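You operate a simulated robot arm through the tools that you are given. There is no shell and no other tool.

Carry out the task below with a simulated robot arm. There is one attempt and no reset: what you move stays moved.

TASK
Ratchet both wall straps up to 100 kg, buckle one first.
Fine: one tooth at a time, the buckles in turn, none past the mark; both handles end home; leave the buckles' buttons alone.

Only the result counts: the job must be done as asked and must still hold three seconds after the hand-in. Knocking over, shifting, dropping, spilling or breaking anything else fails it.

THE ROBOT
A 7-joint arm with a three-finger gripper, fixed in place. Base frame: the origin is at the foot of the arm, x ahead of it, y to its left, z up. Readings come in mm, degrees, newtons and seconds.
With the tool pointing down near the work surface it reaches from about 120 to 880 mm from the base axis. Its first joint turns from -166.0 to 166.0 degrees. Payload 2.94 kg.
The tool frame sits at the grasp point between the pads (the TCP): z along the fingers, y along the line on which they close. The tips reach 30 mm beyond it. The gripper opens to 132 mm. The gripper's body begins 107 mm behind the TCP.
Orientation is told as [roll, pitch, yaw] about the base's x, y, z axes, in that order, counted from this pose: with the fingers straight down and closing along the base's y, the tool's x points along the base's -x, its y along +y and its z along -z.

THE INTERFACE
- The arm moves only by the tool play_rows. Its argument "rows" is one flat list of numbers, 6 for each row, row after row: the shift along the tool's x, y, z in units of 40 mm (1.0 is 40 mm), then the turn, a rotation vector about the tool's x, y, z in units of 4 degrees (1.0 is 4 degrees). In form: [dx, dy, dz, wx, wy, wz, dx, dy, dz, wx, wy, wz, ...]. A call has 1 to 20 rows; each row shifts and turns the commanded pose from where the row before left it, along the tool's axes as they then stand. "claw" is the finger opening in mm, from 0 to 132, set as the call begins (left out, the last holds). A call with a number of a shift or a turn outside -1 to 1 is refused whole. A row lasts 0.2 s, in which the tool goes at most 50 mm and 8.6 degrees; a call with a longer step from one row to the next is refused whole, and so is a gripper value outside its range. Where a pose cannot be reached the arm comes as near as it can. A force on the tool above 40 N (or 10 N above the force at the start of the call, whichever is more), or a blocked arm, ends the call early, and 0.2 s more pass. Each finger halts on what it meets, pressing with about 20 N; the grip force reading is that of the motor and also rises with nothing between the fingers. The clock runs only during rows and for 0.2 s after the last one: add rows that do not move to give the fingers time. The reply holds the time, the measured pose of the TCP, the force on the tool along the base axes, the opening and the grip force, in the units named above and with some noise, with the torque about the TCP (base axes, N m) and any sound that the robot's microphone picked up.
- Cameras (640 x 400 px; columns grow to the right, rows downward): "scene" is fixed at [217.1, -499.5, 1719.9]; the picture's right is [0.97, -0.25, 0.00], its down [-0.17, -0.65, -0.74] and it looks along [0.19, 0.72, -0.67] (base axes); focal length 356 px, centre (320, 200). "wrist" rides on the gripper at [72, 3, -144] in the tool frame; the picture's right is [-0.04, 1.00, 0.00], its down [-0.88, -0.04, -0.48] and it looks along [-0.48, -0.02, 0.88] (tool axes); focal length 256 px, centre (320, 200). There is no depth. A picture from a camera that has moved, and an enlarged one, comes with that camera's place and axes in the base frame and with its lens. The place of the scene camera against the robot may be out by one fixed shift of up to 12 mm in any direction.
- grab_frame(camera): a new picture of that camera. The clock stands still meanwhile.
- lift_body(by): slides the trunk up (or, below 0, down) by that many mm; the arm rides with it, the base frame stays. It gives what a move gives, with no picture.
- enlarge(camera, box): a new picture of the part [left, top, right, bottom] of that camera's present view, enlarged. The clock stands still meanwhile.
- hand_in(): hands the job in; it is judged then, once.

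Places have to be worked out from the pictures, the camera data and where the tool is seen. Open the gripper and draw the arm clear of the work before you hand the job in, unless the task says otherwise.

The tools are called after "Emit:" as a command line: name --argument value ..., lists and objects as JSON in quotes. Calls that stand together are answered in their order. play_rows: Moves the arm, as the interface text tells. Its arguments: {"type":"object","properties":{"rows":{"type":"array","items":{"type":"number"}},"claw":{"type":"number"}},"required":["rows"]} The other tools are called the same way: lift_body (by) slides the trunk up or down; grab_frame (camera) takes a picture; enlarge (camera, box) takes an enlarged picture of a part of a camera's view; hand_in () hands the job in.

At the start:

```text
time_s: 0.0
tool_pos: [350.7, 352.4, 1221.8]
orientation: [0.0, 0.0, 0.0]
wrist_force: [-0.7, 0.4, 0.1]
torque: [-0.02, -0.01, 0.02]
gripper_width: 131.9
finger_force: 0.2
trunk travel left (down, up): [-250.0, 290.0]
```

scene: 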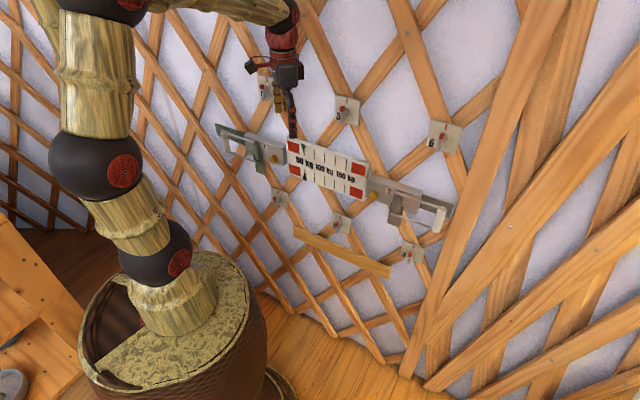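
wrist: 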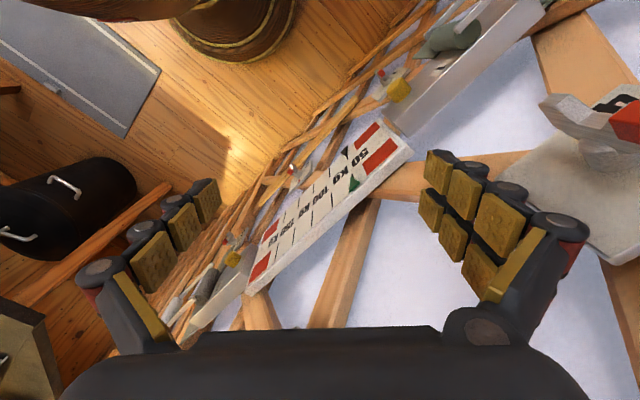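

The scene shows a wall panel with a tension scale and two ratchet buckles, one on each side. I'll enlarge these parts to understand the mechanism before moving.

Emit:
enlarge --camera "scene" --box '[200, 100, 340, 220]'

Emit:
enlarge --camera "scene" --box '[330, 140, 470, 270]'

Emit:
enlarge --camera "scene" --box '[280, 130, 380, 210]'

Emit:
enlarge --camera "wrist" --box '[180, 80, 440, 340]'

```text
3.33 times, centred on (270, 160) of scene
camera zoom: at [217.1, -499.5, 1719.9], right [0.97, -0.25, 0.0], down [-0.17, -0.65, -0.74], along [0.19, 0.72, -0.67], focal length 1187 px, centre (487, 333)
```

zoom: 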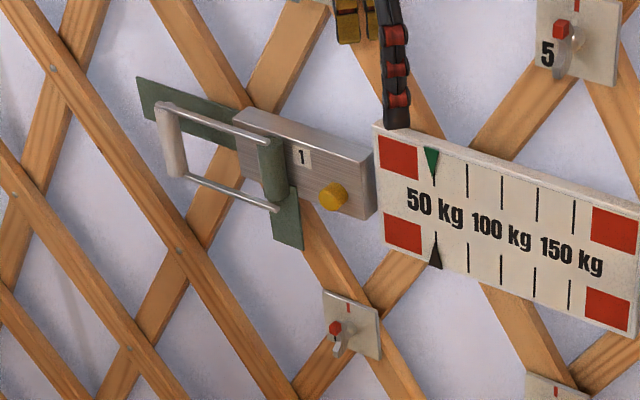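

```text
3.08 times, centred on (400, 205) of scene
camera zoom: at [217.1, -499.5, 1719.9], right [0.97, -0.25, 0.0], down [-0.17, -0.65, -0.74], along [0.19, 0.72, -0.67], focal length 1096 px, centre (74, 185)
```

zoom: 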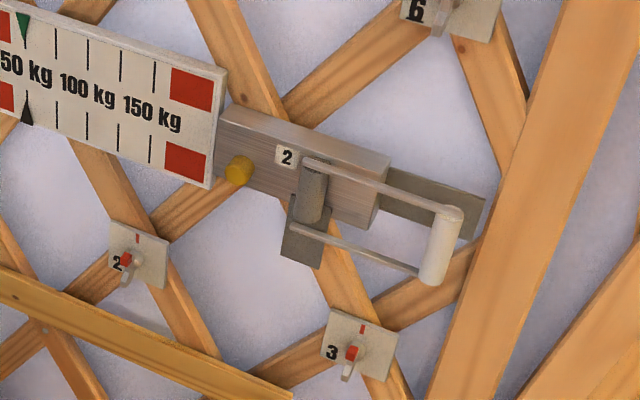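

```text
5.00 times, centred on (330, 170) of scene
camera zoom: at [217.1, -499.5, 1719.9], right [0.97, -0.25, 0.0], down [-0.17, -0.65, -0.74], along [0.19, 0.72, -0.67], focal length 1781 px, centre (270, 350)
```

zoom: 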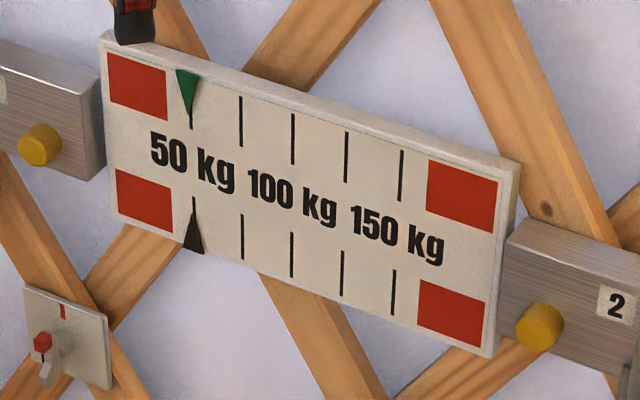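

```text
1.54 times, centred on (310, 210) of wrist
camera zoom: at [278.6, 354.1, 1366.9], right [0.04, 1.0, 0.0], down [0.88, -0.04, 0.48], along [0.48, -0.02, -0.88], focal length 394 px, centre (335, 185)
```

zoom: 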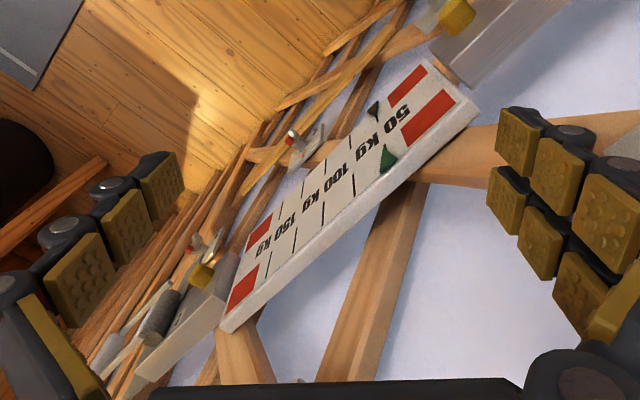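

The panel has a green pointer and a black pointer, both at 50 kg, with a tick every 25 kg. I'll look closer at each buckle to work out the handle geometry and which pointer belongs to which strap.

Emit:
enlarge --camera "scene" --box '[208, 110, 304, 170]'

Emit:
enlarge --camera "scene" --box '[365, 165, 461, 225]'

Emit:
enlarge --camera "wrist" --box '[380, 0, 600, 140]'

Emit:
enlarge --camera "wrist" --box '[130, 210, 300, 340]'

```text
6.67 times, centred on (256, 140) of scene
camera zoom: at [217.1, -499.5, 1719.9], right [0.97, -0.25, 0.0], down [-0.17, -0.65, -0.74], along [0.19, 0.72, -0.67], focal length 2374 px, centre (747, 600)
```

zoom: 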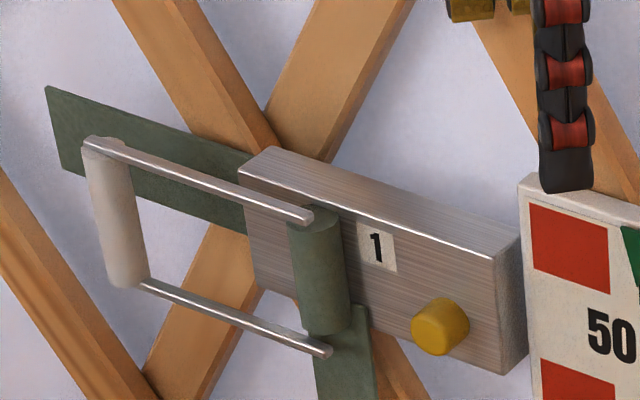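

```text
6.67 times, centred on (413, 195) of scene
camera zoom: at [217.1, -499.5, 1719.9], right [0.97, -0.25, 0.0], down [-0.17, -0.65, -0.74], along [0.19, 0.72, -0.67], focal length 2374 px, centre (-300, 233)
```

zoom: 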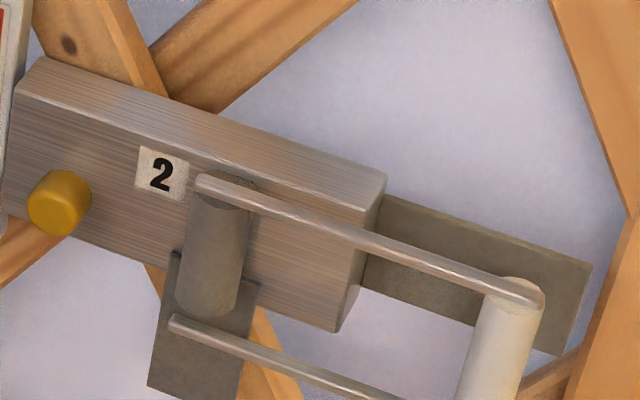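

```text
2.86 times, centred on (490, 70) of wrist
camera zoom: at [278.6, 354.1, 1366.9], right [0.04, 1.0, 0.0], down [0.88, -0.04, 0.48], along [0.48, -0.02, -0.88], focal length 731 px, centre (-166, 571)
```

zoom: 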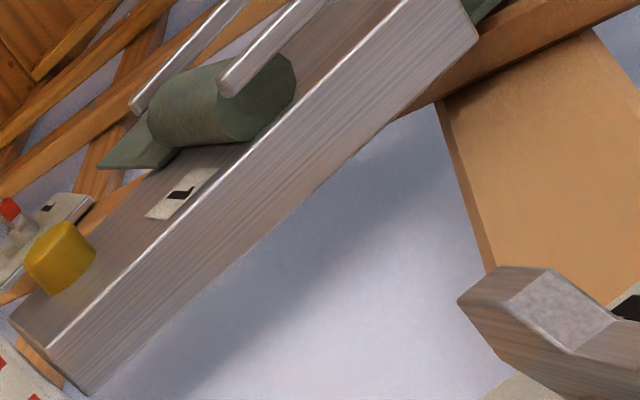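

```text
3.08 times, centred on (215, 275) of wrist
camera zoom: at [278.6, 354.1, 1366.9], right [0.04, 1.0, 0.0], down [0.88, -0.04, 0.48], along [0.48, -0.02, -0.88], focal length 788 px, centre (643, -31)
```

zoom: 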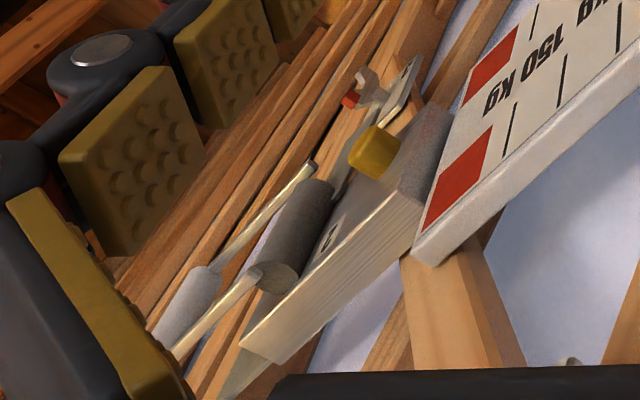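

The geometry I get is a wall at 45° (outward normal about [0.707, 0.707, 0]). The vertical drums are in front of the buckle bodies and the handles lie flat, pointing outwards. The bars stand at about (166, 571) for buckle 1 and (682, 55) for buckle 2, both at z ≈ 1064. I'll back off a little and start turning the tool to face the wall.

Emit:
play_rows --rows '[0.53, -0.53, 0, 0, 0, 0, 0.53, -0.53, 0, 0, 0, 0, 0, 0, 0, -0.4, -0.9648, -0.4, 0, 0, 0, -0.4, -0.9648, -0.4, 0, 0, 0, -0.4, -0.9648, -0.4, 0, 0, 0, -0.4, -0.9648, -0.4, 0, 0, 0, -0.4, -0.9648, -0.4, 0, 0, 0, -0.4, -0.9648, -0.4, 0, 0, 0, -0.4, -0.9648, -0.4, 0, 0, 0, -0.4, -0.9648, -0.4, 0, 0, 0, -0.4, -0.9648, -0.4, 0, 0, 0, -0.4, -0.9648, -0.4, 0, 0, 0, -0.4, -0.9648, -0.4]' --claw 70

```text
time_s: 2.8
tool_pos: [307.4, 309.8, 1222.0]
orientation: [13.3, -44.3, 13.2]
wrist_force: [0.5, 0.3, -0.2]
torque: [0.01, 0.01, 0.0]
gripper_width: 70.2
finger_force: 0.0
trunk travel left (down, up): [-250.0, 290.0]
```

The arm followed as commanded with no contact, so I'll finish the other half of the rotation.

Emit:
play_rows --rows '[0, 0, 0, -0.4, -0.9648, -0.4, 0, 0, 0, -0.4, -0.9648, -0.4, 0, 0, 0, -0.4, -0.9648, -0.4, 0, 0, 0, -0.4, -0.9648, -0.4, 0, 0, 0, -0.4, -0.9648, -0.4, 0, 0, 0, -0.4, -0.9648, -0.4, 0, 0, 0, -0.4, -0.9648, -0.4, 0, 0, 0, -0.4, -0.9648, -0.4, 0, 0, 0, -0.4, -0.9648, -0.4, 0, 0, 0, -0.4, -0.9648, -0.4, 0, 0, 0, -0.4, -0.9648, -0.4]'

Emit:
grab_frame --camera "wrist"

Emit:
grab_frame --camera "scene"

```text
time_s: 5.2
tool_pos: [306.7, 310.8, 1222.5]
orientation: [144.8, -89.9, -100.0]
wrist_force: [0.1, 0.5, -0.5]
torque: [0.01, 0.0, -0.01]
gripper_width: 70.0
finger_force: 0.2
trunk travel left (down, up): [-250.0, 290.0]
```

```text
taken
camera wrist: at [203.0, 210.1, 1151.3], right [-0.7, 0.71, 0.04], down [-0.31, -0.36, 0.88], along [0.64, 0.6, 0.48], focal length 256 px, centre (320, 200)
```

wrist: 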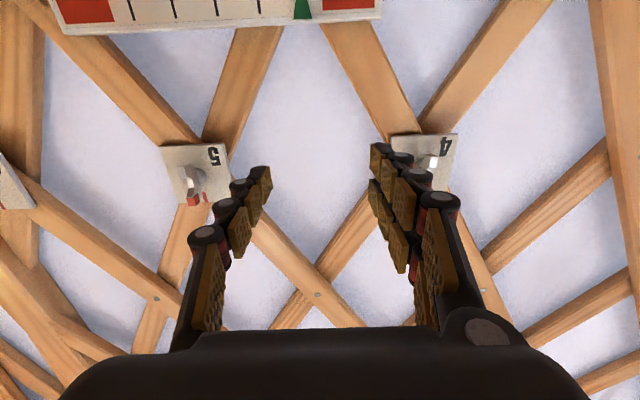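

```text
taken
```

scene: 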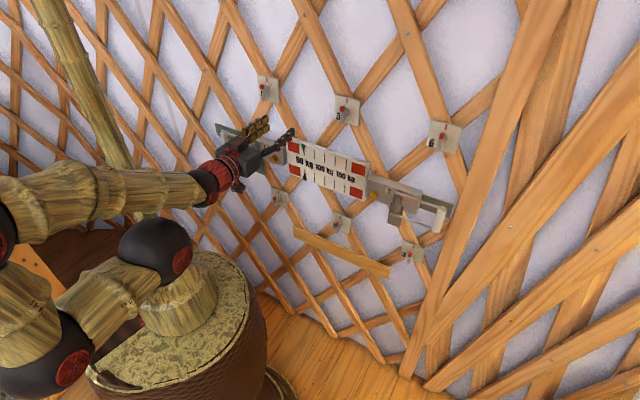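

The camera now faces the wall, upside-down and looking slightly up, and the panel is at the top of the view. Before lowering I'll check the plank below the panel.

Emit:
enlarge --camera "scene" --box '[260, 180, 460, 305]'

Emit:
enlarge --camera "scene" --box '[180, 100, 340, 200]'

```text
3.20 times, centred on (360, 242) of scene
camera zoom: at [217.1, -499.5, 1719.9], right [0.97, -0.25, 0.0], down [-0.17, -0.65, -0.74], along [0.19, 0.72, -0.67], focal length 1140 px, centre (192, 64)
```

zoom: 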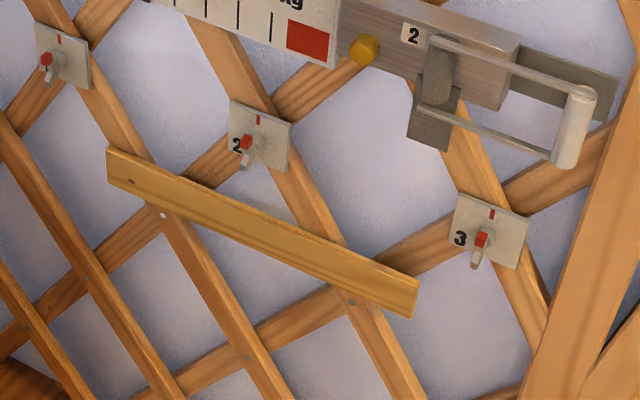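

```text
4.00 times, centred on (260, 150) of scene
camera zoom: at [217.1, -499.5, 1719.9], right [0.97, -0.25, 0.0], down [-0.17, -0.65, -0.74], along [0.19, 0.72, -0.67], focal length 1425 px, centre (560, 400)
```

zoom: 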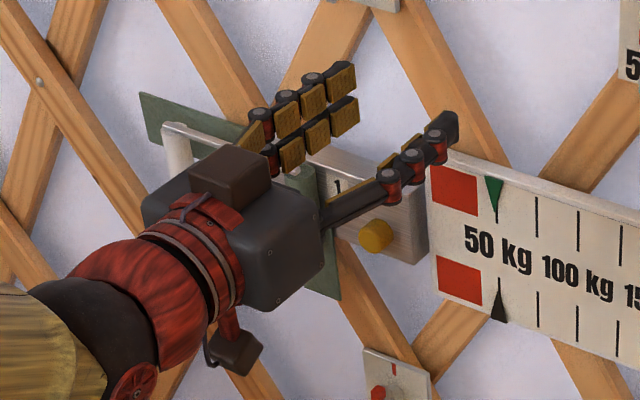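

The plank is flat against the wall, so it isn't in the way. I'll lower the tool about 160 mm, still roughly 85 mm clear of the handles, to look straight at the buckles.

Emit:
play_rows --rows '[1, 0, 0, 0, 0, 0, 1, 0, 0, 0, 0, 0, 1, 0, 0, 0, 0, 0, 1, 0, 0, 0, 0, 0]'

Emit:
grab_frame --camera "wrist"

Emit:
grab_frame --camera "scene"

```text
time_s: 6.2
tool_pos: [308.6, 337.2, 1217.7]
orientation: [166.2, -78.0, -121.1]
wrist_force: [0.3, 0.2, -0.6]
torque: [0.01, -0.02, -0.01]
gripper_width: 69.8
finger_force: 0.0
out of reach, approached as far as the arm can: row 1, 3, 4
trunk travel left (down, up): [-250.0, 290.0]
stopped in row 4: the arm was blocked; the commanded pose is now the measured one
```

```text
taken
camera wrist: at [214.3, 250.5, 1118.5], right [-0.71, 0.69, 0.09], down [-0.4, -0.51, 0.76], along [0.58, 0.51, 0.64], focal length 256 px, centre (320, 200)
```

wrist: 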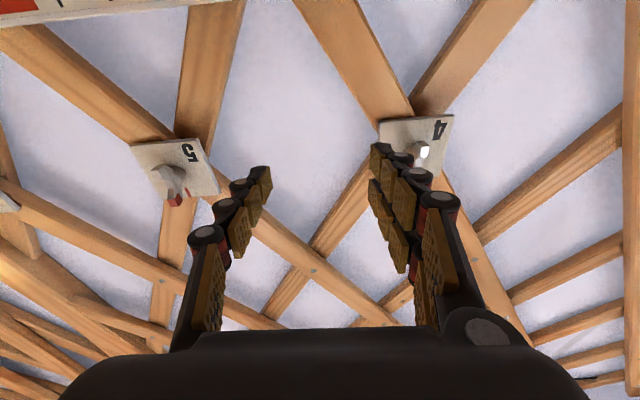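

```text
taken
```

scene: 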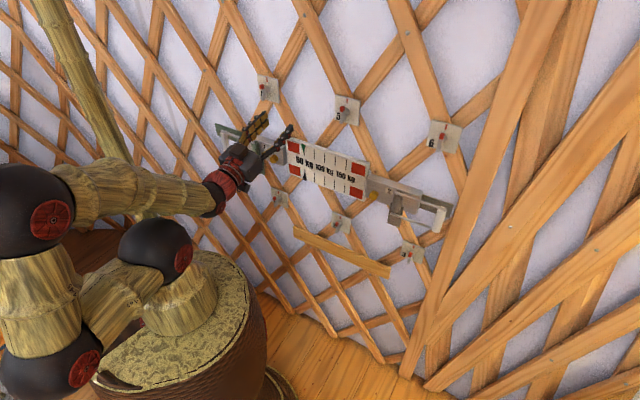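

The arm can't fold any lower in this posture, but the trunk can lower it. There's nothing below the gripper here (tips about 30 mm in front of the panel, with the drums off to the side), so I'll slide the trunk down 180 mm.

Emit:
lift_body --by -180

Emit:
grab_frame --camera "wrist"

Emit:
grab_frame --camera "scene"

```text
time_s: 8.2
tool_pos: [307.7, 336.6, 1036.1]
orientation: [166.1, -78.2, -121.0]
wrist_force: [-0.5, -0.7, 0.7]
torque: [0.02, -0.01, -0.01]
gripper_width: 70.1
finger_force: 0.1
trunk travel left (down, up): [-70.0, 470.0]
```

```text
taken
camera wrist: at [214.2, 250.2, 938.3], right [-0.71, 0.69, 0.09], down [-0.4, -0.51, 0.76], along [0.58, 0.51, 0.64], focal length 256 px, centre (320, 200)
```

wrist: 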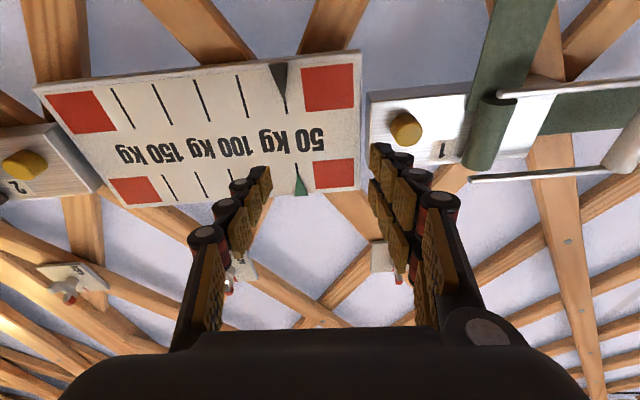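

```text
taken
```

scene: 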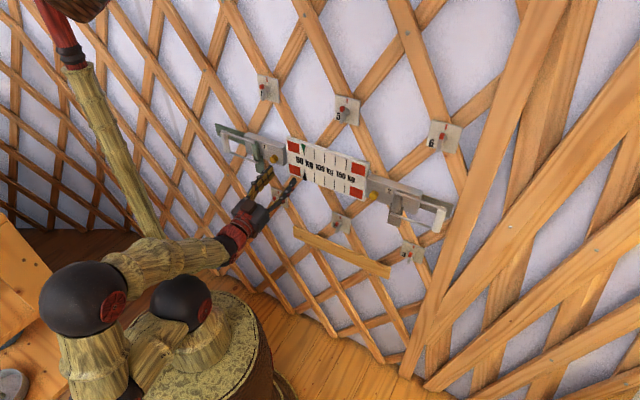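

I now have a clear view of the buckles. I'll slide left along the wall to stand in front of handle 1's bar, well clear of the drum, then level the tool.

Emit:
play_rows --rows '[-0.05, 0.95, -0.05, 0, 0, 0, -0.05, 0.95, -0.05, 0, 0, 0, -0.05, 0.95, -0.05, 0, 0, 0, -0.05, 0.95, -0.05, 0, 0, 0, -0.05, 0.95, -0.05, 0, 0, 0, -0.05, 0.95, -0.05, 0, 0, 0, -0.05, 0.95, -0.05, 0, 0, 0, 0, 0, 0, 0, 0.96, -0.23, 0, 0, 0, 0, 0.96, -0.23, 0, 0, 0, 0, 0.96, -0.23]'

Emit:
grab_frame --camera "wrist"

Emit:
grab_frame --camera "scene"

```text
time_s: 9.4
tool_pos: [257.9, 394.6, 1015.5]
orientation: [-172.9, -80.9, -152.5]
wrist_force: [0.6, -1.7, 0.5]
torque: [0.0, 0.02, 0.03]
gripper_width: 69.9
finger_force: 0.0
trunk travel left (down, up): [-70.0, 470.0]
stopped in row 5: the arm was blocked; the commanded pose is now the measured one
```

```text
taken
camera wrist: at [148.9, 318.5, 923.8], right [-0.57, 0.82, 0.02], down [-0.49, -0.36, 0.79], along [0.66, 0.44, 0.61], focal length 256 px, centre (320, 200)
```

wrist: 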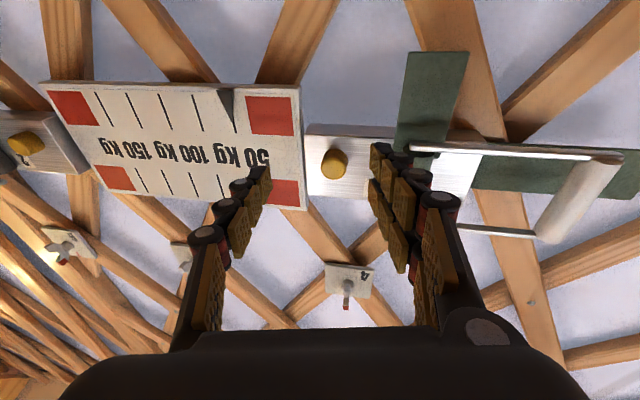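

```text
taken
```

scene: 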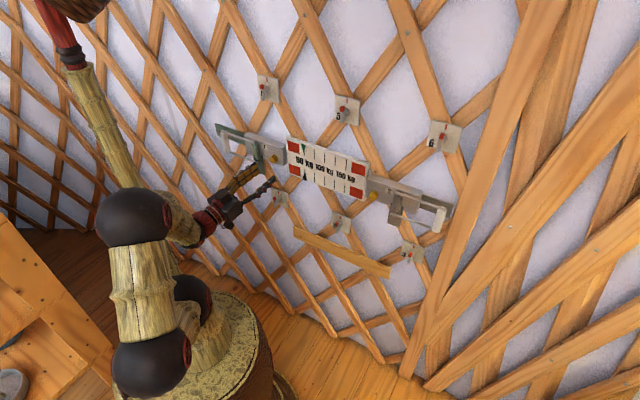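

The arm jammed because it's folded too tightly with the tool level. A steeper, downward-pointing tool suits it better, and I can straddle the handle's top rod from above. I'll pitch the tool down in place so the arm unfolds; this swings the tips away from the wall.

Emit:
play_rows --rows '[0, 0, 0, 0, 1, 0, 0, 0, 0, 0, 1, 0, 0, 0, 0, 0, 1, 0, 0, 0, 0, 0, 1, 0, 0, 0, 0, 0, 1, 0, 0, 0, 0, 0, 1, 0, 0, 0, 0, 0, 1, 0, 0, 0, 0, 0, 1, 0, 0, 0, 0, 0, 1, 0, 0, 0, 0, 0, 1, 0, 0, 0, 0, 0, 1, 0, 0, 0, 0, 0, 1, 0]'

Emit:
grab_frame --camera "scene"

```text
time_s: 12.0
tool_pos: [255.1, 393.5, 1016.2]
orientation: [-1.8, -50.9, 36.1]
wrist_force: [0.5, -1.0, 0.7]
torque: [0.02, -0.01, 0.01]
gripper_width: 70.0
finger_force: 0.0
trunk travel left (down, up): [-70.0, 470.0]
```

```text
taken
```

scene: 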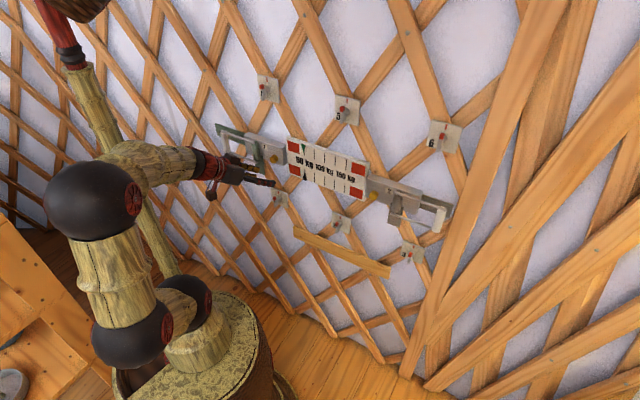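

The arm is unfolded now. I'll retreat from the wall and rise a bit, then raise the trunk so the working height matches the comfortable starting posture.

Emit:
play_rows --rows '[0.46, -0.115, -0.57, 0, 0, 0, 0.46, -0.115, -0.57, 0, 0, 0, -0.78, 0, -0.63, 0, 0, 0, -0.78, 0, -0.63, 0, 0, 0]'

Emit:
lift_body --by 80

```text
time_s: 13.0
tool_pos: [212.1, 352.9, 1092.7]
orientation: [-2.6, -50.7, 36.5]
wrist_force: [0.5, 0.1, 0.1]
torque: [-0.03, 0.03, -0.02]
gripper_width: 70.0
finger_force: 0.1
trunk travel left (down, up): [-70.0, 470.0]
```

```text
time_s: 14.2
tool_pos: [212.6, 352.9, 1174.8]
orientation: [-2.0, -50.8, 36.3]
wrist_force: [-0.6, -0.1, 0.7]
torque: [-0.02, 0.0, -0.02]
gripper_width: 70.2
finger_force: 0.2
trunk travel left (down, up): [-150.0, 390.0]
```

Clear of the wall at z≈1175. Next I'll turn the tool so it points steeply down toward the wall, with the fingers closing across the rod's swing direction.

Emit:
play_rows --rows '[0, 0, 0, 0.138, 0.245, 0.977, 0, 0, 0, 0.138, 0.245, 0.977, 0, 0, 0, 0.138, 0.245, 0.977, 0, 0, 0, 0.138, 0.245, 0.977, 0, 0, 0, 0.138, 0.245, 0.977, 0, 0, 0, 0.138, 0.245, 0.977, 0, 0, 0, 0.138, 0.245, 0.977, 0, 0, 0, 0.138, 0.245, 0.977, 0, 0, 0, 0.138, 0.245, 0.977, 0, 0, 0, 0.138, 0.245, 0.977, 0, 0, 0, 0.138, 0.245, 0.977]'

Emit:
play_rows --rows '[0, 0, 0, 0.138, 0.245, 0.977, 0, 0, 0, 0.138, 0.245, 0.977, 0, 0, 0, 0.138, 0.245, 0.977, 0, 0, 0, 0.138, 0.245, 0.977, 0, 0, 0, 0.138, 0.245, 0.977, 0, 0, 0, 0.138, 0.245, 0.977, 0, 0, 0, 0.138, 0.245, 0.977, 0, 0, 0, 0.138, 0.245, 0.977, 0, 0, 0, 0.138, 0.245, 0.977, 0, 0, 0, 0.138, 0.245, 0.977]'

Emit:
grab_frame --camera "wrist"

Emit:
grab_frame --camera "scene"

```text
time_s: 16.6
tool_pos: [212.4, 353.7, 1177.0]
orientation: [27.4, -29.2, -16.1]
wrist_force: [0.1, 0.3, -0.4]
torque: [0.0, 0.0, -0.02]
gripper_width: 69.8
finger_force: 0.0
trunk travel left (down, up): [-150.0, 390.0]
```

```text
time_s: 18.8
tool_pos: [213.7, 354.9, 1176.5]
orientation: [30.0, -1.0, -46.4]
wrist_force: [-0.9, -0.1, -0.5]
torque: [0.02, 0.02, -0.01]
gripper_width: 70.0
finger_force: 0.1
trunk travel left (down, up): [-150.0, 390.0]
```

```text
taken
camera wrist: at [111.0, 359.5, 1302.5], right [0.65, 0.57, 0.5], down [0.4, -0.82, 0.41], along [0.64, -0.07, -0.76], focal length 256 px, centre (320, 200)
```

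wrist: 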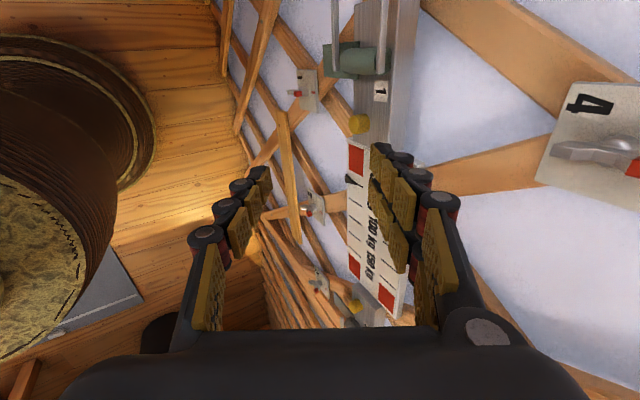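

```text
taken
```

scene: 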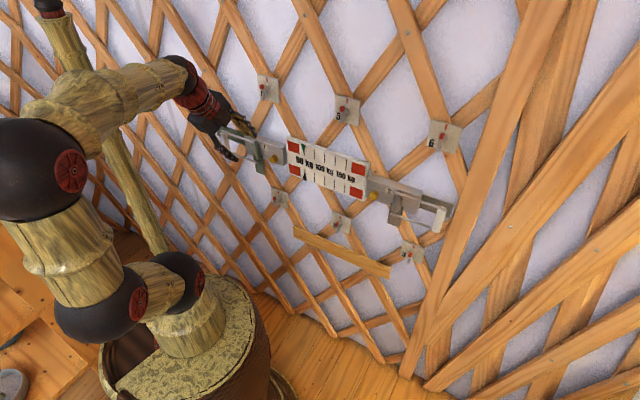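

The orientation is as planned. I'll slide left along the wall by about 150 mm, staying ~120 mm in front of the handle, and take pictures to locate handle 1.

Emit:
play_rows --rows '[0.94, 0, 0, 0, 0, 0, 0.94, 0, 0, 0, 0, 0, 0.94, 0, 0, 0, 0, 0, 0.94, 0, 0, 0, 0, 0]'

Emit:
grab_frame --camera "wrist"

Emit:
grab_frame --camera "scene"

```text
time_s: 20.0
tool_pos: [153.0, 447.8, 1189.5]
orientation: [31.5, 0.2, -52.0]
wrist_force: [0.0, 0.3, 0.2]
torque: [-0.03, -0.06, 0.0]
gripper_width: 70.3
finger_force: 0.0
trunk travel left (down, up): [-150.0, 390.0]
stopped in row 4: the arm was blocked; the commanded pose is now the measured one
```

```text
taken
camera wrist: at [52.1, 458.3, 1315.7], right [0.7, 0.49, 0.52], down [0.32, -0.87, 0.38], along [0.64, -0.1, -0.76], focal length 256 px, centre (320, 200)
```

wrist: 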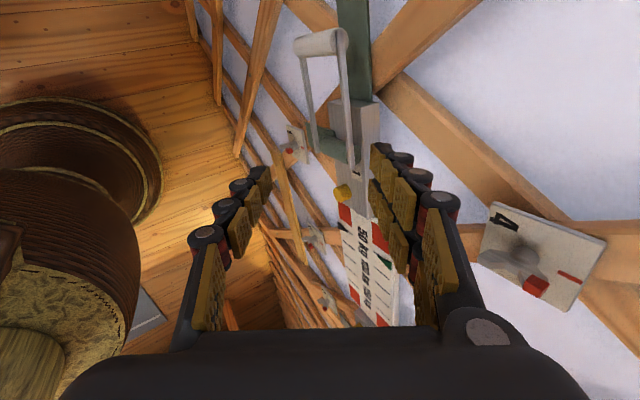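

```text
taken
```

scene: 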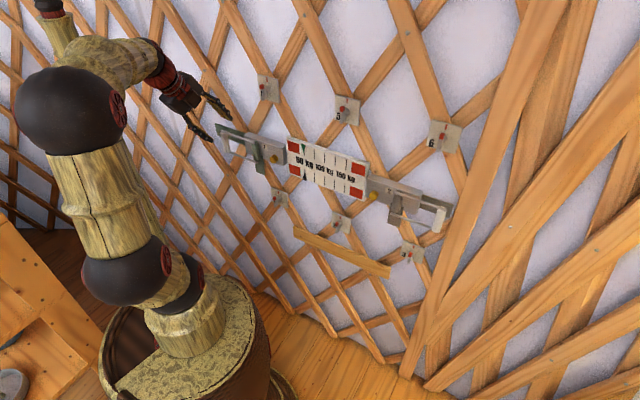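

The tool ran into the last joint's turning limit in this direction: the pose drifted to yaw −52 and z 1189. The opposite roll, with the tool turned 180° about its own axis, should leave plenty of room for both handles, so I'll turn it there in place well clear of the wall.

Emit:
play_rows --rows '[0, 0, 0, 0, 0, -1, 0, 0, 0, 0, 0, -1, 0, 0, 0, 0, 0, -1, 0, 0, 0, 0, 0, -1, 0, 0, 0, 0, 0, -1, 0, 0, 0, 0, 0, -1, 0, 0, 0, 0, 0, -1, 0, 0, 0, 0, 0, -1, 0, 0, 0, 0, 0, -1, 0, 0, 0, 0, 0, -1, 0, 0, 0, 0, 0, -1, 0, 0, 0, 0, 0, -1, 0, 0, 0, 0, 0, -1, 0, 0, 0, 0, 0, -1, 0, 0, 0, 0, 0, -1]'

Emit:
play_rows --rows '[0, 0, 0, 0, 0, -1, 0, 0, 0, 0, 0, -1, 0, 0, 0, 0, 0, -1, 0, 0, 0, 0, 0, -1, 0, 0, 0, 0, 0, -1, 0, 0, 0, 0, 0, -1, 0, 0, 0, 0, 0, -1, 0, 0, 0, 0, 0, -1, 0, 0, 0, 0, 0, -1, 0, 0, 0, 0, 0, -1, 0, 0, 0, 0, 0, -1, 0, 0, 0, 0, 0, -1, 0, 0, 0, 0, 0, -1, 0, 0, 0, 0, 0, -1, 0, 0, 0, 0, 0, -1]'

Emit:
play_rows --rows '[0, 0, 0, 0, 0, -1, 0, 0, 0, 0, 0, -1, 0, 0, 0, 0, 0, -1, 0, 0, 0, 0, 0, -1, 0, 0, 0, 0, 0, -1, 0, 0, 0, 0, 0, -1, 0, 0, 0, 0, 0, -1, 0, 0, 0, 0, 0, -1, 0, 0, 0, 0, 0, -1, 0, 0, 0, 0, 0, -1, 0, 0, 0, 0, 0, -1, 0, 0, 0, 0, 0, -1, 0, 0, 0, 0, 0, -1, 0, 0, 0, 0, 0, -1, 0, 0, 0, 0, 0, -1]'

Emit:
grab_frame --camera "wrist"

Emit:
grab_frame --camera "scene"

```text
time_s: 23.2
tool_pos: [153.2, 445.8, 1187.1]
orientation: [16.9, -26.7, 4.1]
wrist_force: [0.4, 0.1, 0.2]
torque: [0.0, 0.0, 0.0]
gripper_width: 69.7
finger_force: 0.1
trunk travel left (down, up): [-150.0, 390.0]
```

```text
time_s: 26.4
tool_pos: [151.3, 446.3, 1186.3]
orientation: [-16.9, -26.7, 72.0]
wrist_force: [-0.1, 0.2, -0.4]
torque: [-0.05, 0.02, 0.0]
gripper_width: 69.9
finger_force: 0.1
trunk travel left (down, up): [-150.0, 390.0]
```

```text
time_s: 29.6
tool_pos: [152.7, 445.7, 1187.9]
orientation: [-31.2, 0.0, 127.9]
wrist_force: [-0.1, -0.5, 1.1]
torque: [0.0, 0.01, 0.02]
gripper_width: 70.3
finger_force: 0.2
trunk travel left (down, up): [-150.0, 390.0]
```

```text
taken
camera wrist: at [136.3, 340.4, 1309.9], right [-0.7, -0.49, -0.52], down [-0.71, 0.56, 0.43], along [0.08, 0.67, -0.74], focal length 256 px, centre (320, 200)
```

wrist: 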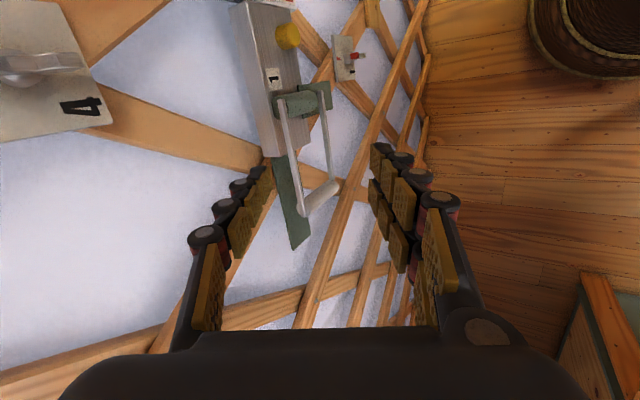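

```text
taken
```

scene: 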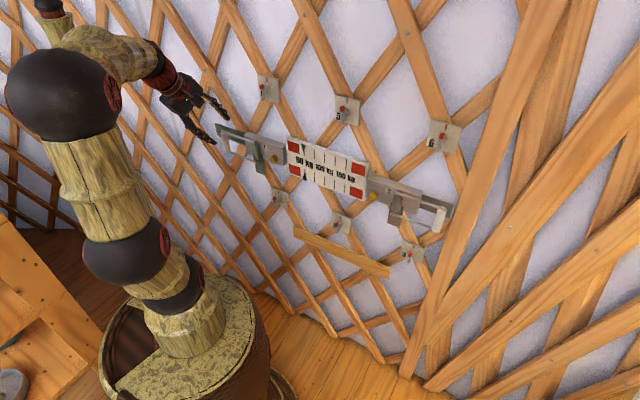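

The turn worked, and handle 1 now sits nicely in view between the fingers. I'll zoom in to locate the rods and bar precisely.

Emit:
enlarge --camera "wrist" --box '[220, 0, 380, 100]'

Emit:
enlarge --camera "wrist" --box '[240, 60, 400, 260]'

```text
4.00 times, centred on (300, 50) of wrist
camera zoom: at [136.3, 340.4, 1309.9], right [-0.7, -0.49, -0.52], down [-0.71, 0.56, 0.43], along [0.08, 0.67, -0.74], focal length 1024 px, centre (400, 800)
```

zoom: 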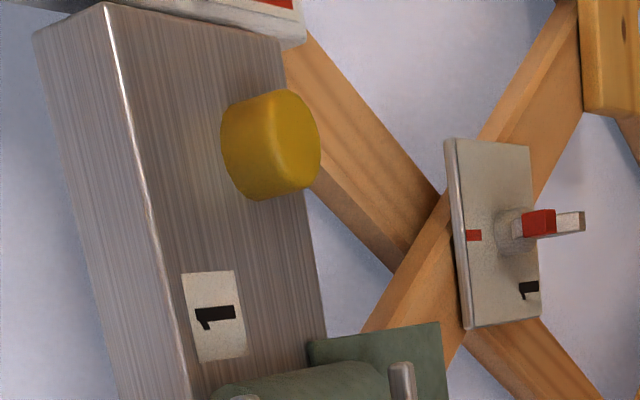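

```text
2.00 times, centred on (320, 160) of wrist
camera zoom: at [136.3, 340.4, 1309.9], right [-0.7, -0.49, -0.52], down [-0.71, 0.56, 0.43], along [0.08, 0.67, -0.74], focal length 512 px, centre (320, 280)
```

zoom: 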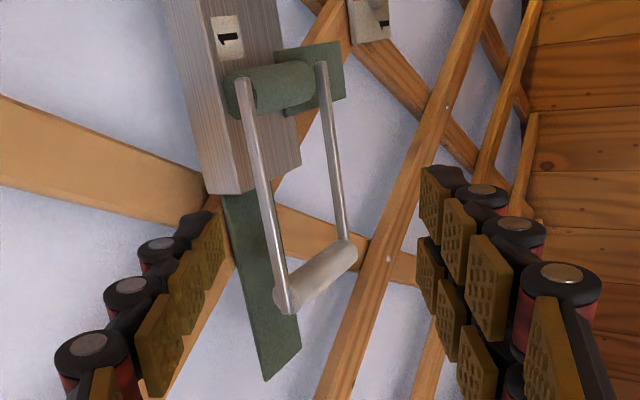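

From two wrist views I place handle 1's top rod running from about (256, 480) at the drum to (164, 571) at the bar, at z≈1092. The body front is about 25 mm behind it. I'll square the tool to the wall (yaw 135, tilt 30°) and go to a standoff 60 mm above the rod.

Emit:
play_rows --rows '[0, 0, 0, -0.15, -0.46, -0.76, 0, 0, 0, -0.15, -0.46, -0.76, -0.6, -0.45, 0.9, 0, 0, 0, -0.6, -0.45, 0.9, 0, 0, 0]' --claw 44

Emit:
grab_frame --camera "wrist"

Emit:
enlarge --camera "scene" --box '[180, 60, 340, 200]'

```text
time_s: 30.6
tool_pos: [163.4, 530.6, 1144.9]
orientation: [-30.2, -0.3, 135.5]
wrist_force: [0.5, -0.6, -1.2]
torque: [-0.02, 0.0, 0.0]
gripper_width: 44.0
finger_force: 0.2
trunk travel left (down, up): [-150.0, 390.0]
```

```text
taken
camera wrist: at [161.9, 424.9, 1268.8], right [-0.64, -0.58, -0.5], down [-0.77, 0.47, 0.43], along [-0.02, 0.66, -0.75], focal length 256 px, centre (320, 200)
```

wrist: 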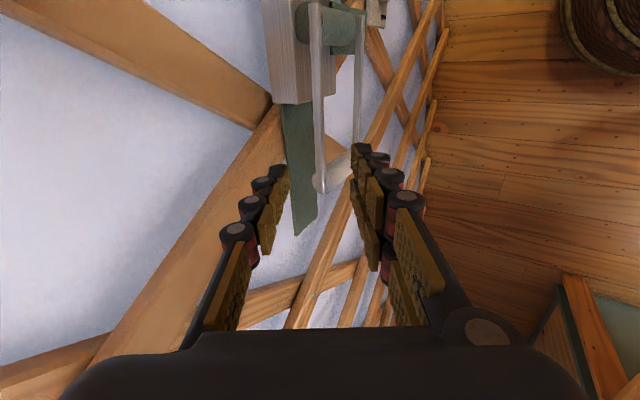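

```text
2.86 times, centred on (260, 130) of scene
camera zoom: at [217.1, -499.5, 1719.9], right [0.97, -0.25, 0.0], down [-0.17, -0.65, -0.74], along [0.19, 0.72, -0.67], focal length 1018 px, centre (491, 400)
```

zoom: 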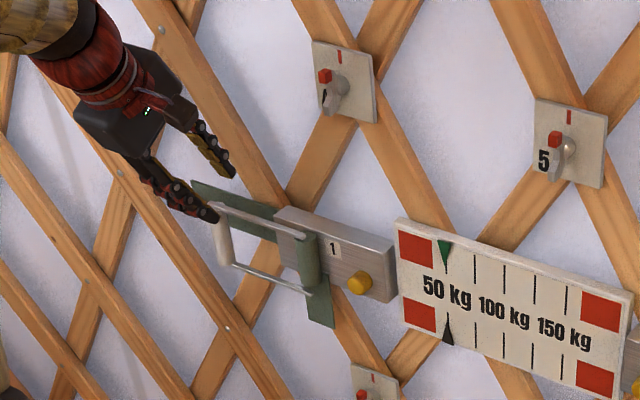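

The tool is over the rod as planned. I'll zoom the wrist view to verify the rod lies midway between the fingers before descending.

Emit:
enlarge --camera "wrist" --box '[220, 90, 420, 270]'

Emit:
enlarge --camera "wrist" --box '[250, 0, 400, 100]'

```text
2.22 times, centred on (320, 180) of wrist
camera zoom: at [161.9, 424.9, 1268.8], right [-0.64, -0.58, -0.5], down [-0.77, 0.47, 0.43], along [-0.02, 0.66, -0.75], focal length 569 px, centre (320, 244)
```

zoom: 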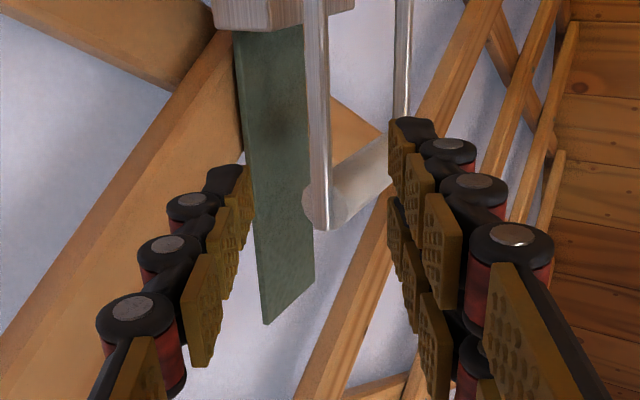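

```text
4.00 times, centred on (325, 50) of wrist
camera zoom: at [161.9, 424.9, 1268.8], right [-0.64, -0.58, -0.5], down [-0.77, 0.47, 0.43], along [-0.02, 0.66, -0.75], focal length 1024 px, centre (300, 800)
```

zoom: 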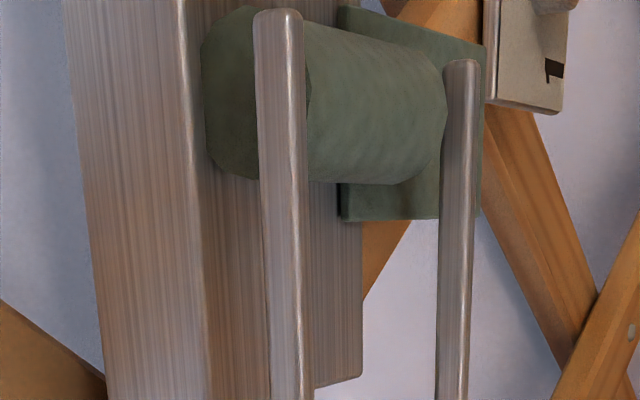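

The rod is centred between the fingers, and the strap behind it sits ~50 mm further back. I'll descend about 48 mm along the tool axis with a 5 mm nudge away from the bar, so the fingers straddle the rod.

Emit:
play_rows --rows '[0.03, 0, 0.3, 0, 0, 0, 0.03, 0, 0.3, 0, 0, 0, 0.03, 0, 0.3, 0, 0, 0, 0.03, 0, 0.3, 0, 0, 0]'

Emit:
enlarge --camera "wrist" --box '[220, 60, 420, 240]'

Emit:
enlarge --camera "scene" --box '[200, 90, 320, 190]'

```text
time_s: 31.6
tool_pos: [182.5, 544.6, 1104.9]
orientation: [-30.2, -0.2, 135.5]
wrist_force: [0.5, -0.5, -0.3]
torque: [0.0, 0.06, -0.01]
gripper_width: 44.1
finger_force: 0.0
trunk travel left (down, up): [-150.0, 390.0]
```

```text
2.22 times, centred on (320, 150) of wrist
camera zoom: at [182.0, 438.5, 1227.8], right [-0.64, -0.58, -0.5], down [-0.77, 0.47, 0.43], along [-0.02, 0.66, -0.75], focal length 569 px, centre (320, 311)
```

zoom: 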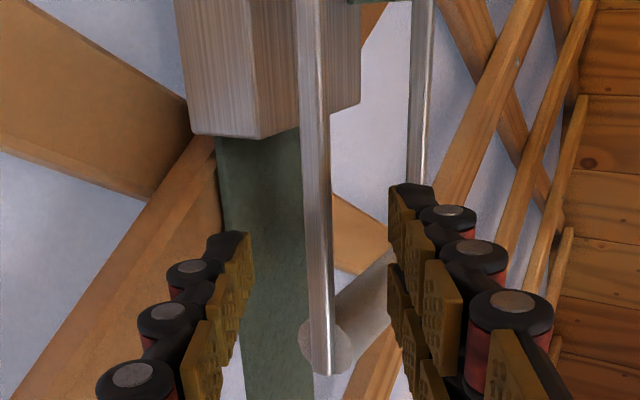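

```text
4.00 times, centred on (260, 140) of scene
camera zoom: at [217.1, -499.5, 1719.9], right [0.97, -0.25, 0.0], down [-0.17, -0.65, -0.74], along [0.19, 0.72, -0.67], focal length 1425 px, centre (560, 440)
```

zoom: 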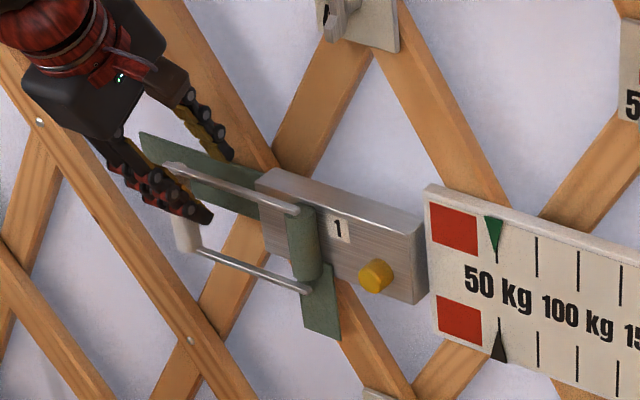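

The fingers straddle the rod with no contact force. I'll narrow the claw to a loose cage around the rod.

Emit:
play_rows --rows '[0, 0, 0, 0, 0, 0, 0, 0, 0, 0, 0, 0, 0, 0, 0, 0, 0, 0, 0, 0, 0, 0, 0, 0]' --claw 16

Emit:
enlarge --camera "wrist" --box '[220, 60, 420, 240]'

Emit:
enlarge --camera "scene" --box '[200, 90, 320, 190]'

```text
time_s: 32.6
tool_pos: [184.2, 542.6, 1103.4]
orientation: [-30.1, -0.2, 135.4]
wrist_force: [6.4, -15.0, -4.4]
torque: [-0.56, -0.24, 0.1]
gripper_width: 21.9
finger_force: 4.5
trunk travel left (down, up): [-150.0, 390.0]
```

```text
2.22 times, centred on (320, 150) of wrist
camera zoom: at [183.1, 436.4, 1227.7], right [-0.64, -0.58, -0.5], down [-0.77, 0.47, 0.43], along [-0.02, 0.66, -0.75], focal length 569 px, centre (320, 311)
```

zoom: 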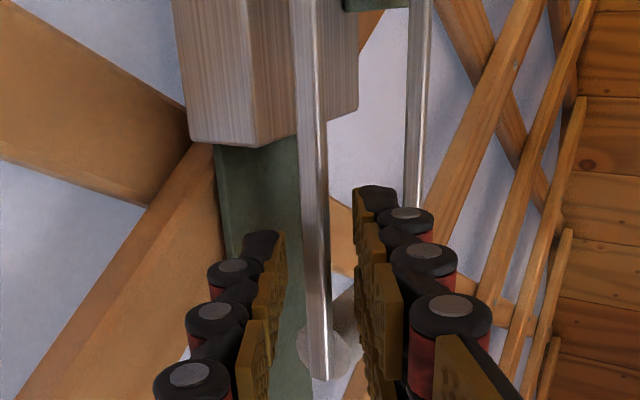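

```text
4.00 times, centred on (260, 140) of scene
camera zoom: at [217.1, -499.5, 1719.9], right [0.97, -0.25, 0.0], down [-0.17, -0.65, -0.74], along [0.19, 0.72, -0.67], focal length 1425 px, centre (560, 440)
```

zoom: 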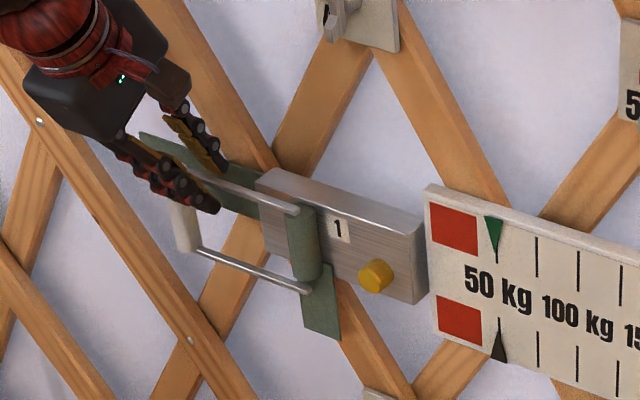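

The closing stalled at 21.9 mm with a sideways force of about 15 N, so the lower finger is grazing the grip bar. I'll open a bit, shift 11 mm toward the drum, and close again.

Emit:
play_rows --rows '[0, 0, 0, 0, 0, 0, 0, 0, 0, 0, 0, 0, 0.14, 0, 0, 0, 0, 0, 0.14, 0, 0, 0, 0, 0]' --claw 36

Emit:
play_rows --rows '[0, 0, 0, 0, 0, 0, 0, 0, 0, 0, 0, 0, 0, 0, 0, 0, 0, 0, 0, 0, 0, 0, 0, 0]' --claw 16

Emit:
enlarge --camera "wrist" --box '[220, 60, 420, 240]'

Emit:
enlarge --camera "scene" --box '[200, 90, 320, 190]'

```text
time_s: 33.6
tool_pos: [190.9, 536.7, 1105.7]
orientation: [-30.3, -0.3, 135.7]
wrist_force: [-0.4, -0.6, 1.1]
torque: [0.0, 0.0, 0.01]
gripper_width: 36.1
finger_force: 0.0
trunk travel left (down, up): [-150.0, 390.0]
```

```text
time_s: 34.6
tool_pos: [190.9, 537.6, 1103.4]
orientation: [-30.2, -0.3, 135.5]
wrist_force: [1.1, 0.1, -0.3]
torque: [0.0, 0.03, 0.0]
gripper_width: 15.9
finger_force: 0.2
trunk travel left (down, up): [-150.0, 390.0]
```

```text
2.22 times, centred on (320, 150) of wrist
camera zoom: at [190.0, 430.7, 1227.8], right [-0.64, -0.58, -0.5], down [-0.77, 0.47, 0.43], along [-0.02, 0.66, -0.75], focal length 569 px, centre (320, 311)
```

zoom: 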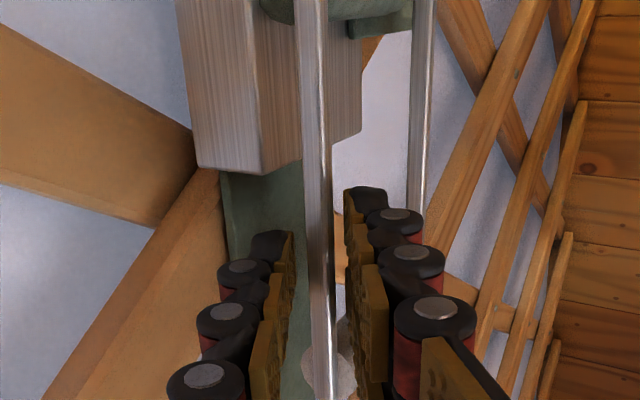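

```text
4.00 times, centred on (260, 140) of scene
camera zoom: at [217.1, -499.5, 1719.9], right [0.97, -0.25, 0.0], down [-0.17, -0.65, -0.74], along [0.19, 0.72, -0.67], focal length 1425 px, centre (560, 440)
```

zoom: 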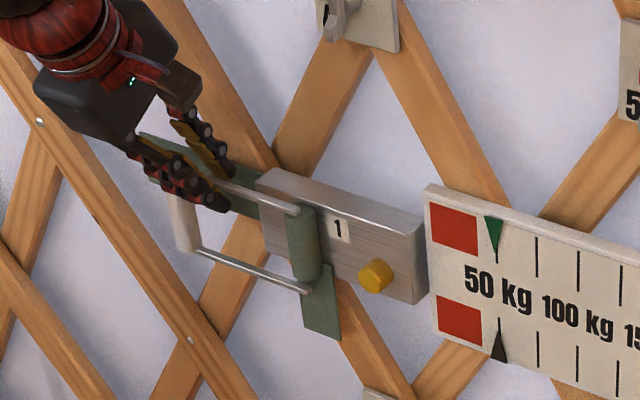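

The rod is loosely caged with no force. I'll begin swinging the handle out in small steps about the drum axis (estimated at (254.6, 488)), turning the tool with it and listening for clicks.

Emit:
play_rows --rows '[0.0222, 0.1206, -0.0696, 0, -0.5, -0.866, 0.0222, 0.1206, -0.0696, 0, -0.5, -0.866]'

Emit:
enlarge --camera "wrist" --box '[220, 60, 420, 240]'

Emit:
enlarge --camera "scene" --box '[220, 100, 340, 200]'

```text
time_s: 35.2
tool_pos: [184.8, 528.9, 1105.3]
orientation: [-30.4, -0.2, 143.6]
wrist_force: [7.4, 3.8, 4.8]
torque: [0.19, -0.07, -0.12]
gripper_width: 22.0
finger_force: 4.7
trunk travel left (down, up): [-150.0, 390.0]
```

```text
2.22 times, centred on (320, 150) of wrist
camera zoom: at [199.0, 422.5, 1229.0], right [-0.55, -0.67, -0.51], down [-0.83, 0.35, 0.43], along [-0.11, 0.66, -0.75], focal length 569 px, centre (320, 311)
```

zoom: 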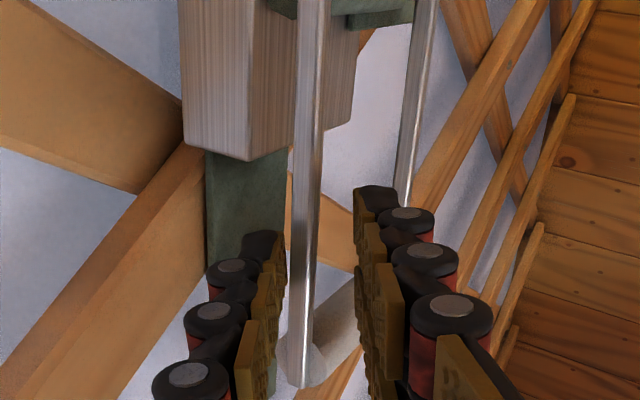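

```text
4.00 times, centred on (280, 150) of scene
camera zoom: at [217.1, -499.5, 1719.9], right [0.97, -0.25, 0.0], down [-0.17, -0.65, -0.74], along [0.19, 0.72, -0.67], focal length 1425 px, centre (480, 400)
```

zoom: 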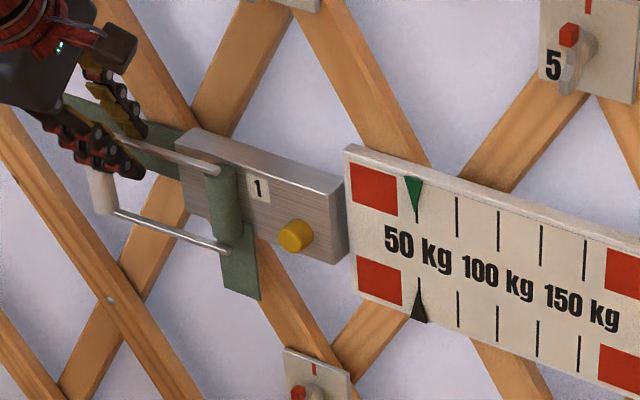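

The fingers spread from 16 to 22 mm while taking up slack, with about 8 N on the wall-side finger, so the handle has barely moved and it resists. I'll close fully so the grip force backs the pull, then check the readings.

Emit:
play_rows --rows '[0, 0, 0, 0, 0, 0, 0, 0, 0, 0, 0, 0, 0, 0, 0, 0, 0, 0]' --claw 0

Emit:
enlarge --camera "wrist" --box '[220, 60, 420, 240]'

Emit:
enlarge --camera "scene" --box '[220, 100, 340, 200]'

```text
time_s: 36.0
tool_pos: [183.8, 526.9, 1104.9]
orientation: [-30.4, -0.3, 143.6]
wrist_force: [2.1, 2.7, 16.8]
torque: [1.0, 0.88, -0.3]
gripper_width: 9.2
finger_force: 35.6
trunk travel left (down, up): [-150.0, 390.0]
```

```text
2.22 times, centred on (320, 150) of wrist
camera zoom: at [197.9, 421.6, 1229.3], right [-0.55, -0.66, -0.51], down [-0.83, 0.35, 0.44], along [-0.11, 0.66, -0.74], focal length 569 px, centre (320, 311)
```

zoom: 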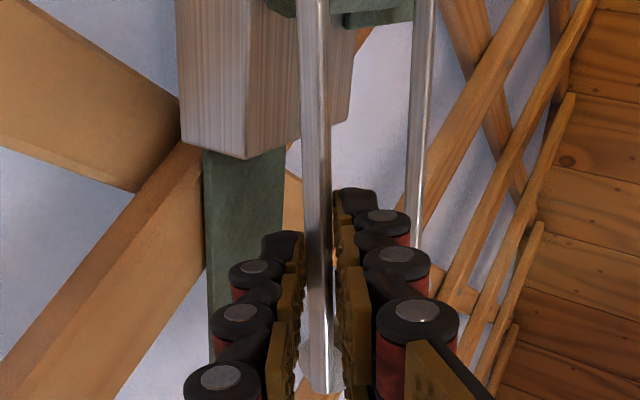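

```text
4.00 times, centred on (280, 150) of scene
camera zoom: at [217.1, -499.5, 1719.9], right [0.97, -0.25, 0.0], down [-0.17, -0.65, -0.74], along [0.19, 0.72, -0.67], focal length 1425 px, centre (480, 400)
```

zoom: 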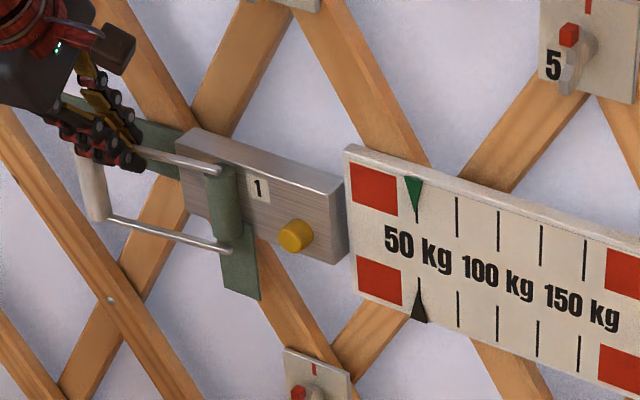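

Now the grip is firm on the 9 mm rod, the handle has followed out a few degrees, and there's no click yet. I'll ease the tool up 3 mm to relieve the vertical load and swing another 8°.

Emit:
play_rows --rows '[0, -0.0375, -0.065, 0, 0, 0, 0.0222, 0.1206, -0.0696, 0, -0.5, -0.866, 0.0222, 0.1206, -0.0696, 0, -0.5, -0.866]'

Emit:
enlarge --camera "scene" --box '[220, 100, 340, 200]'

```text
time_s: 36.8
tool_pos: [179.6, 516.3, 1105.4]
orientation: [-30.2, -0.2, 151.5]
wrist_force: [1.9, 1.6, 5.5]
torque: [0.78, 1.21, -0.18]
gripper_width: 8.8
finger_force: 36.8
trunk travel left (down, up): [-150.0, 390.0]
```

```text
4.00 times, centred on (280, 150) of scene
camera zoom: at [217.1, -499.5, 1719.9], right [0.97, -0.25, 0.0], down [-0.17, -0.65, -0.74], along [0.19, 0.72, -0.67], focal length 1425 px, centre (480, 400)
```

zoom: 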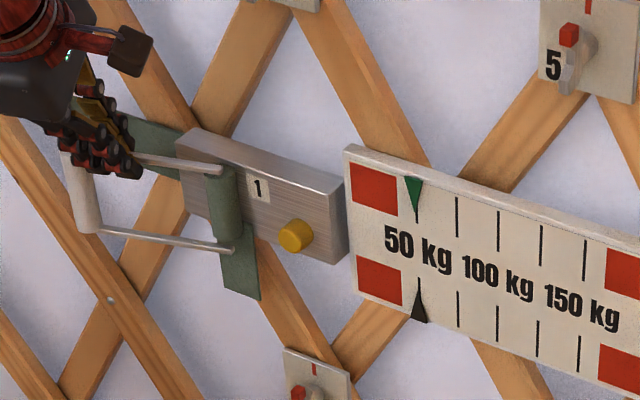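

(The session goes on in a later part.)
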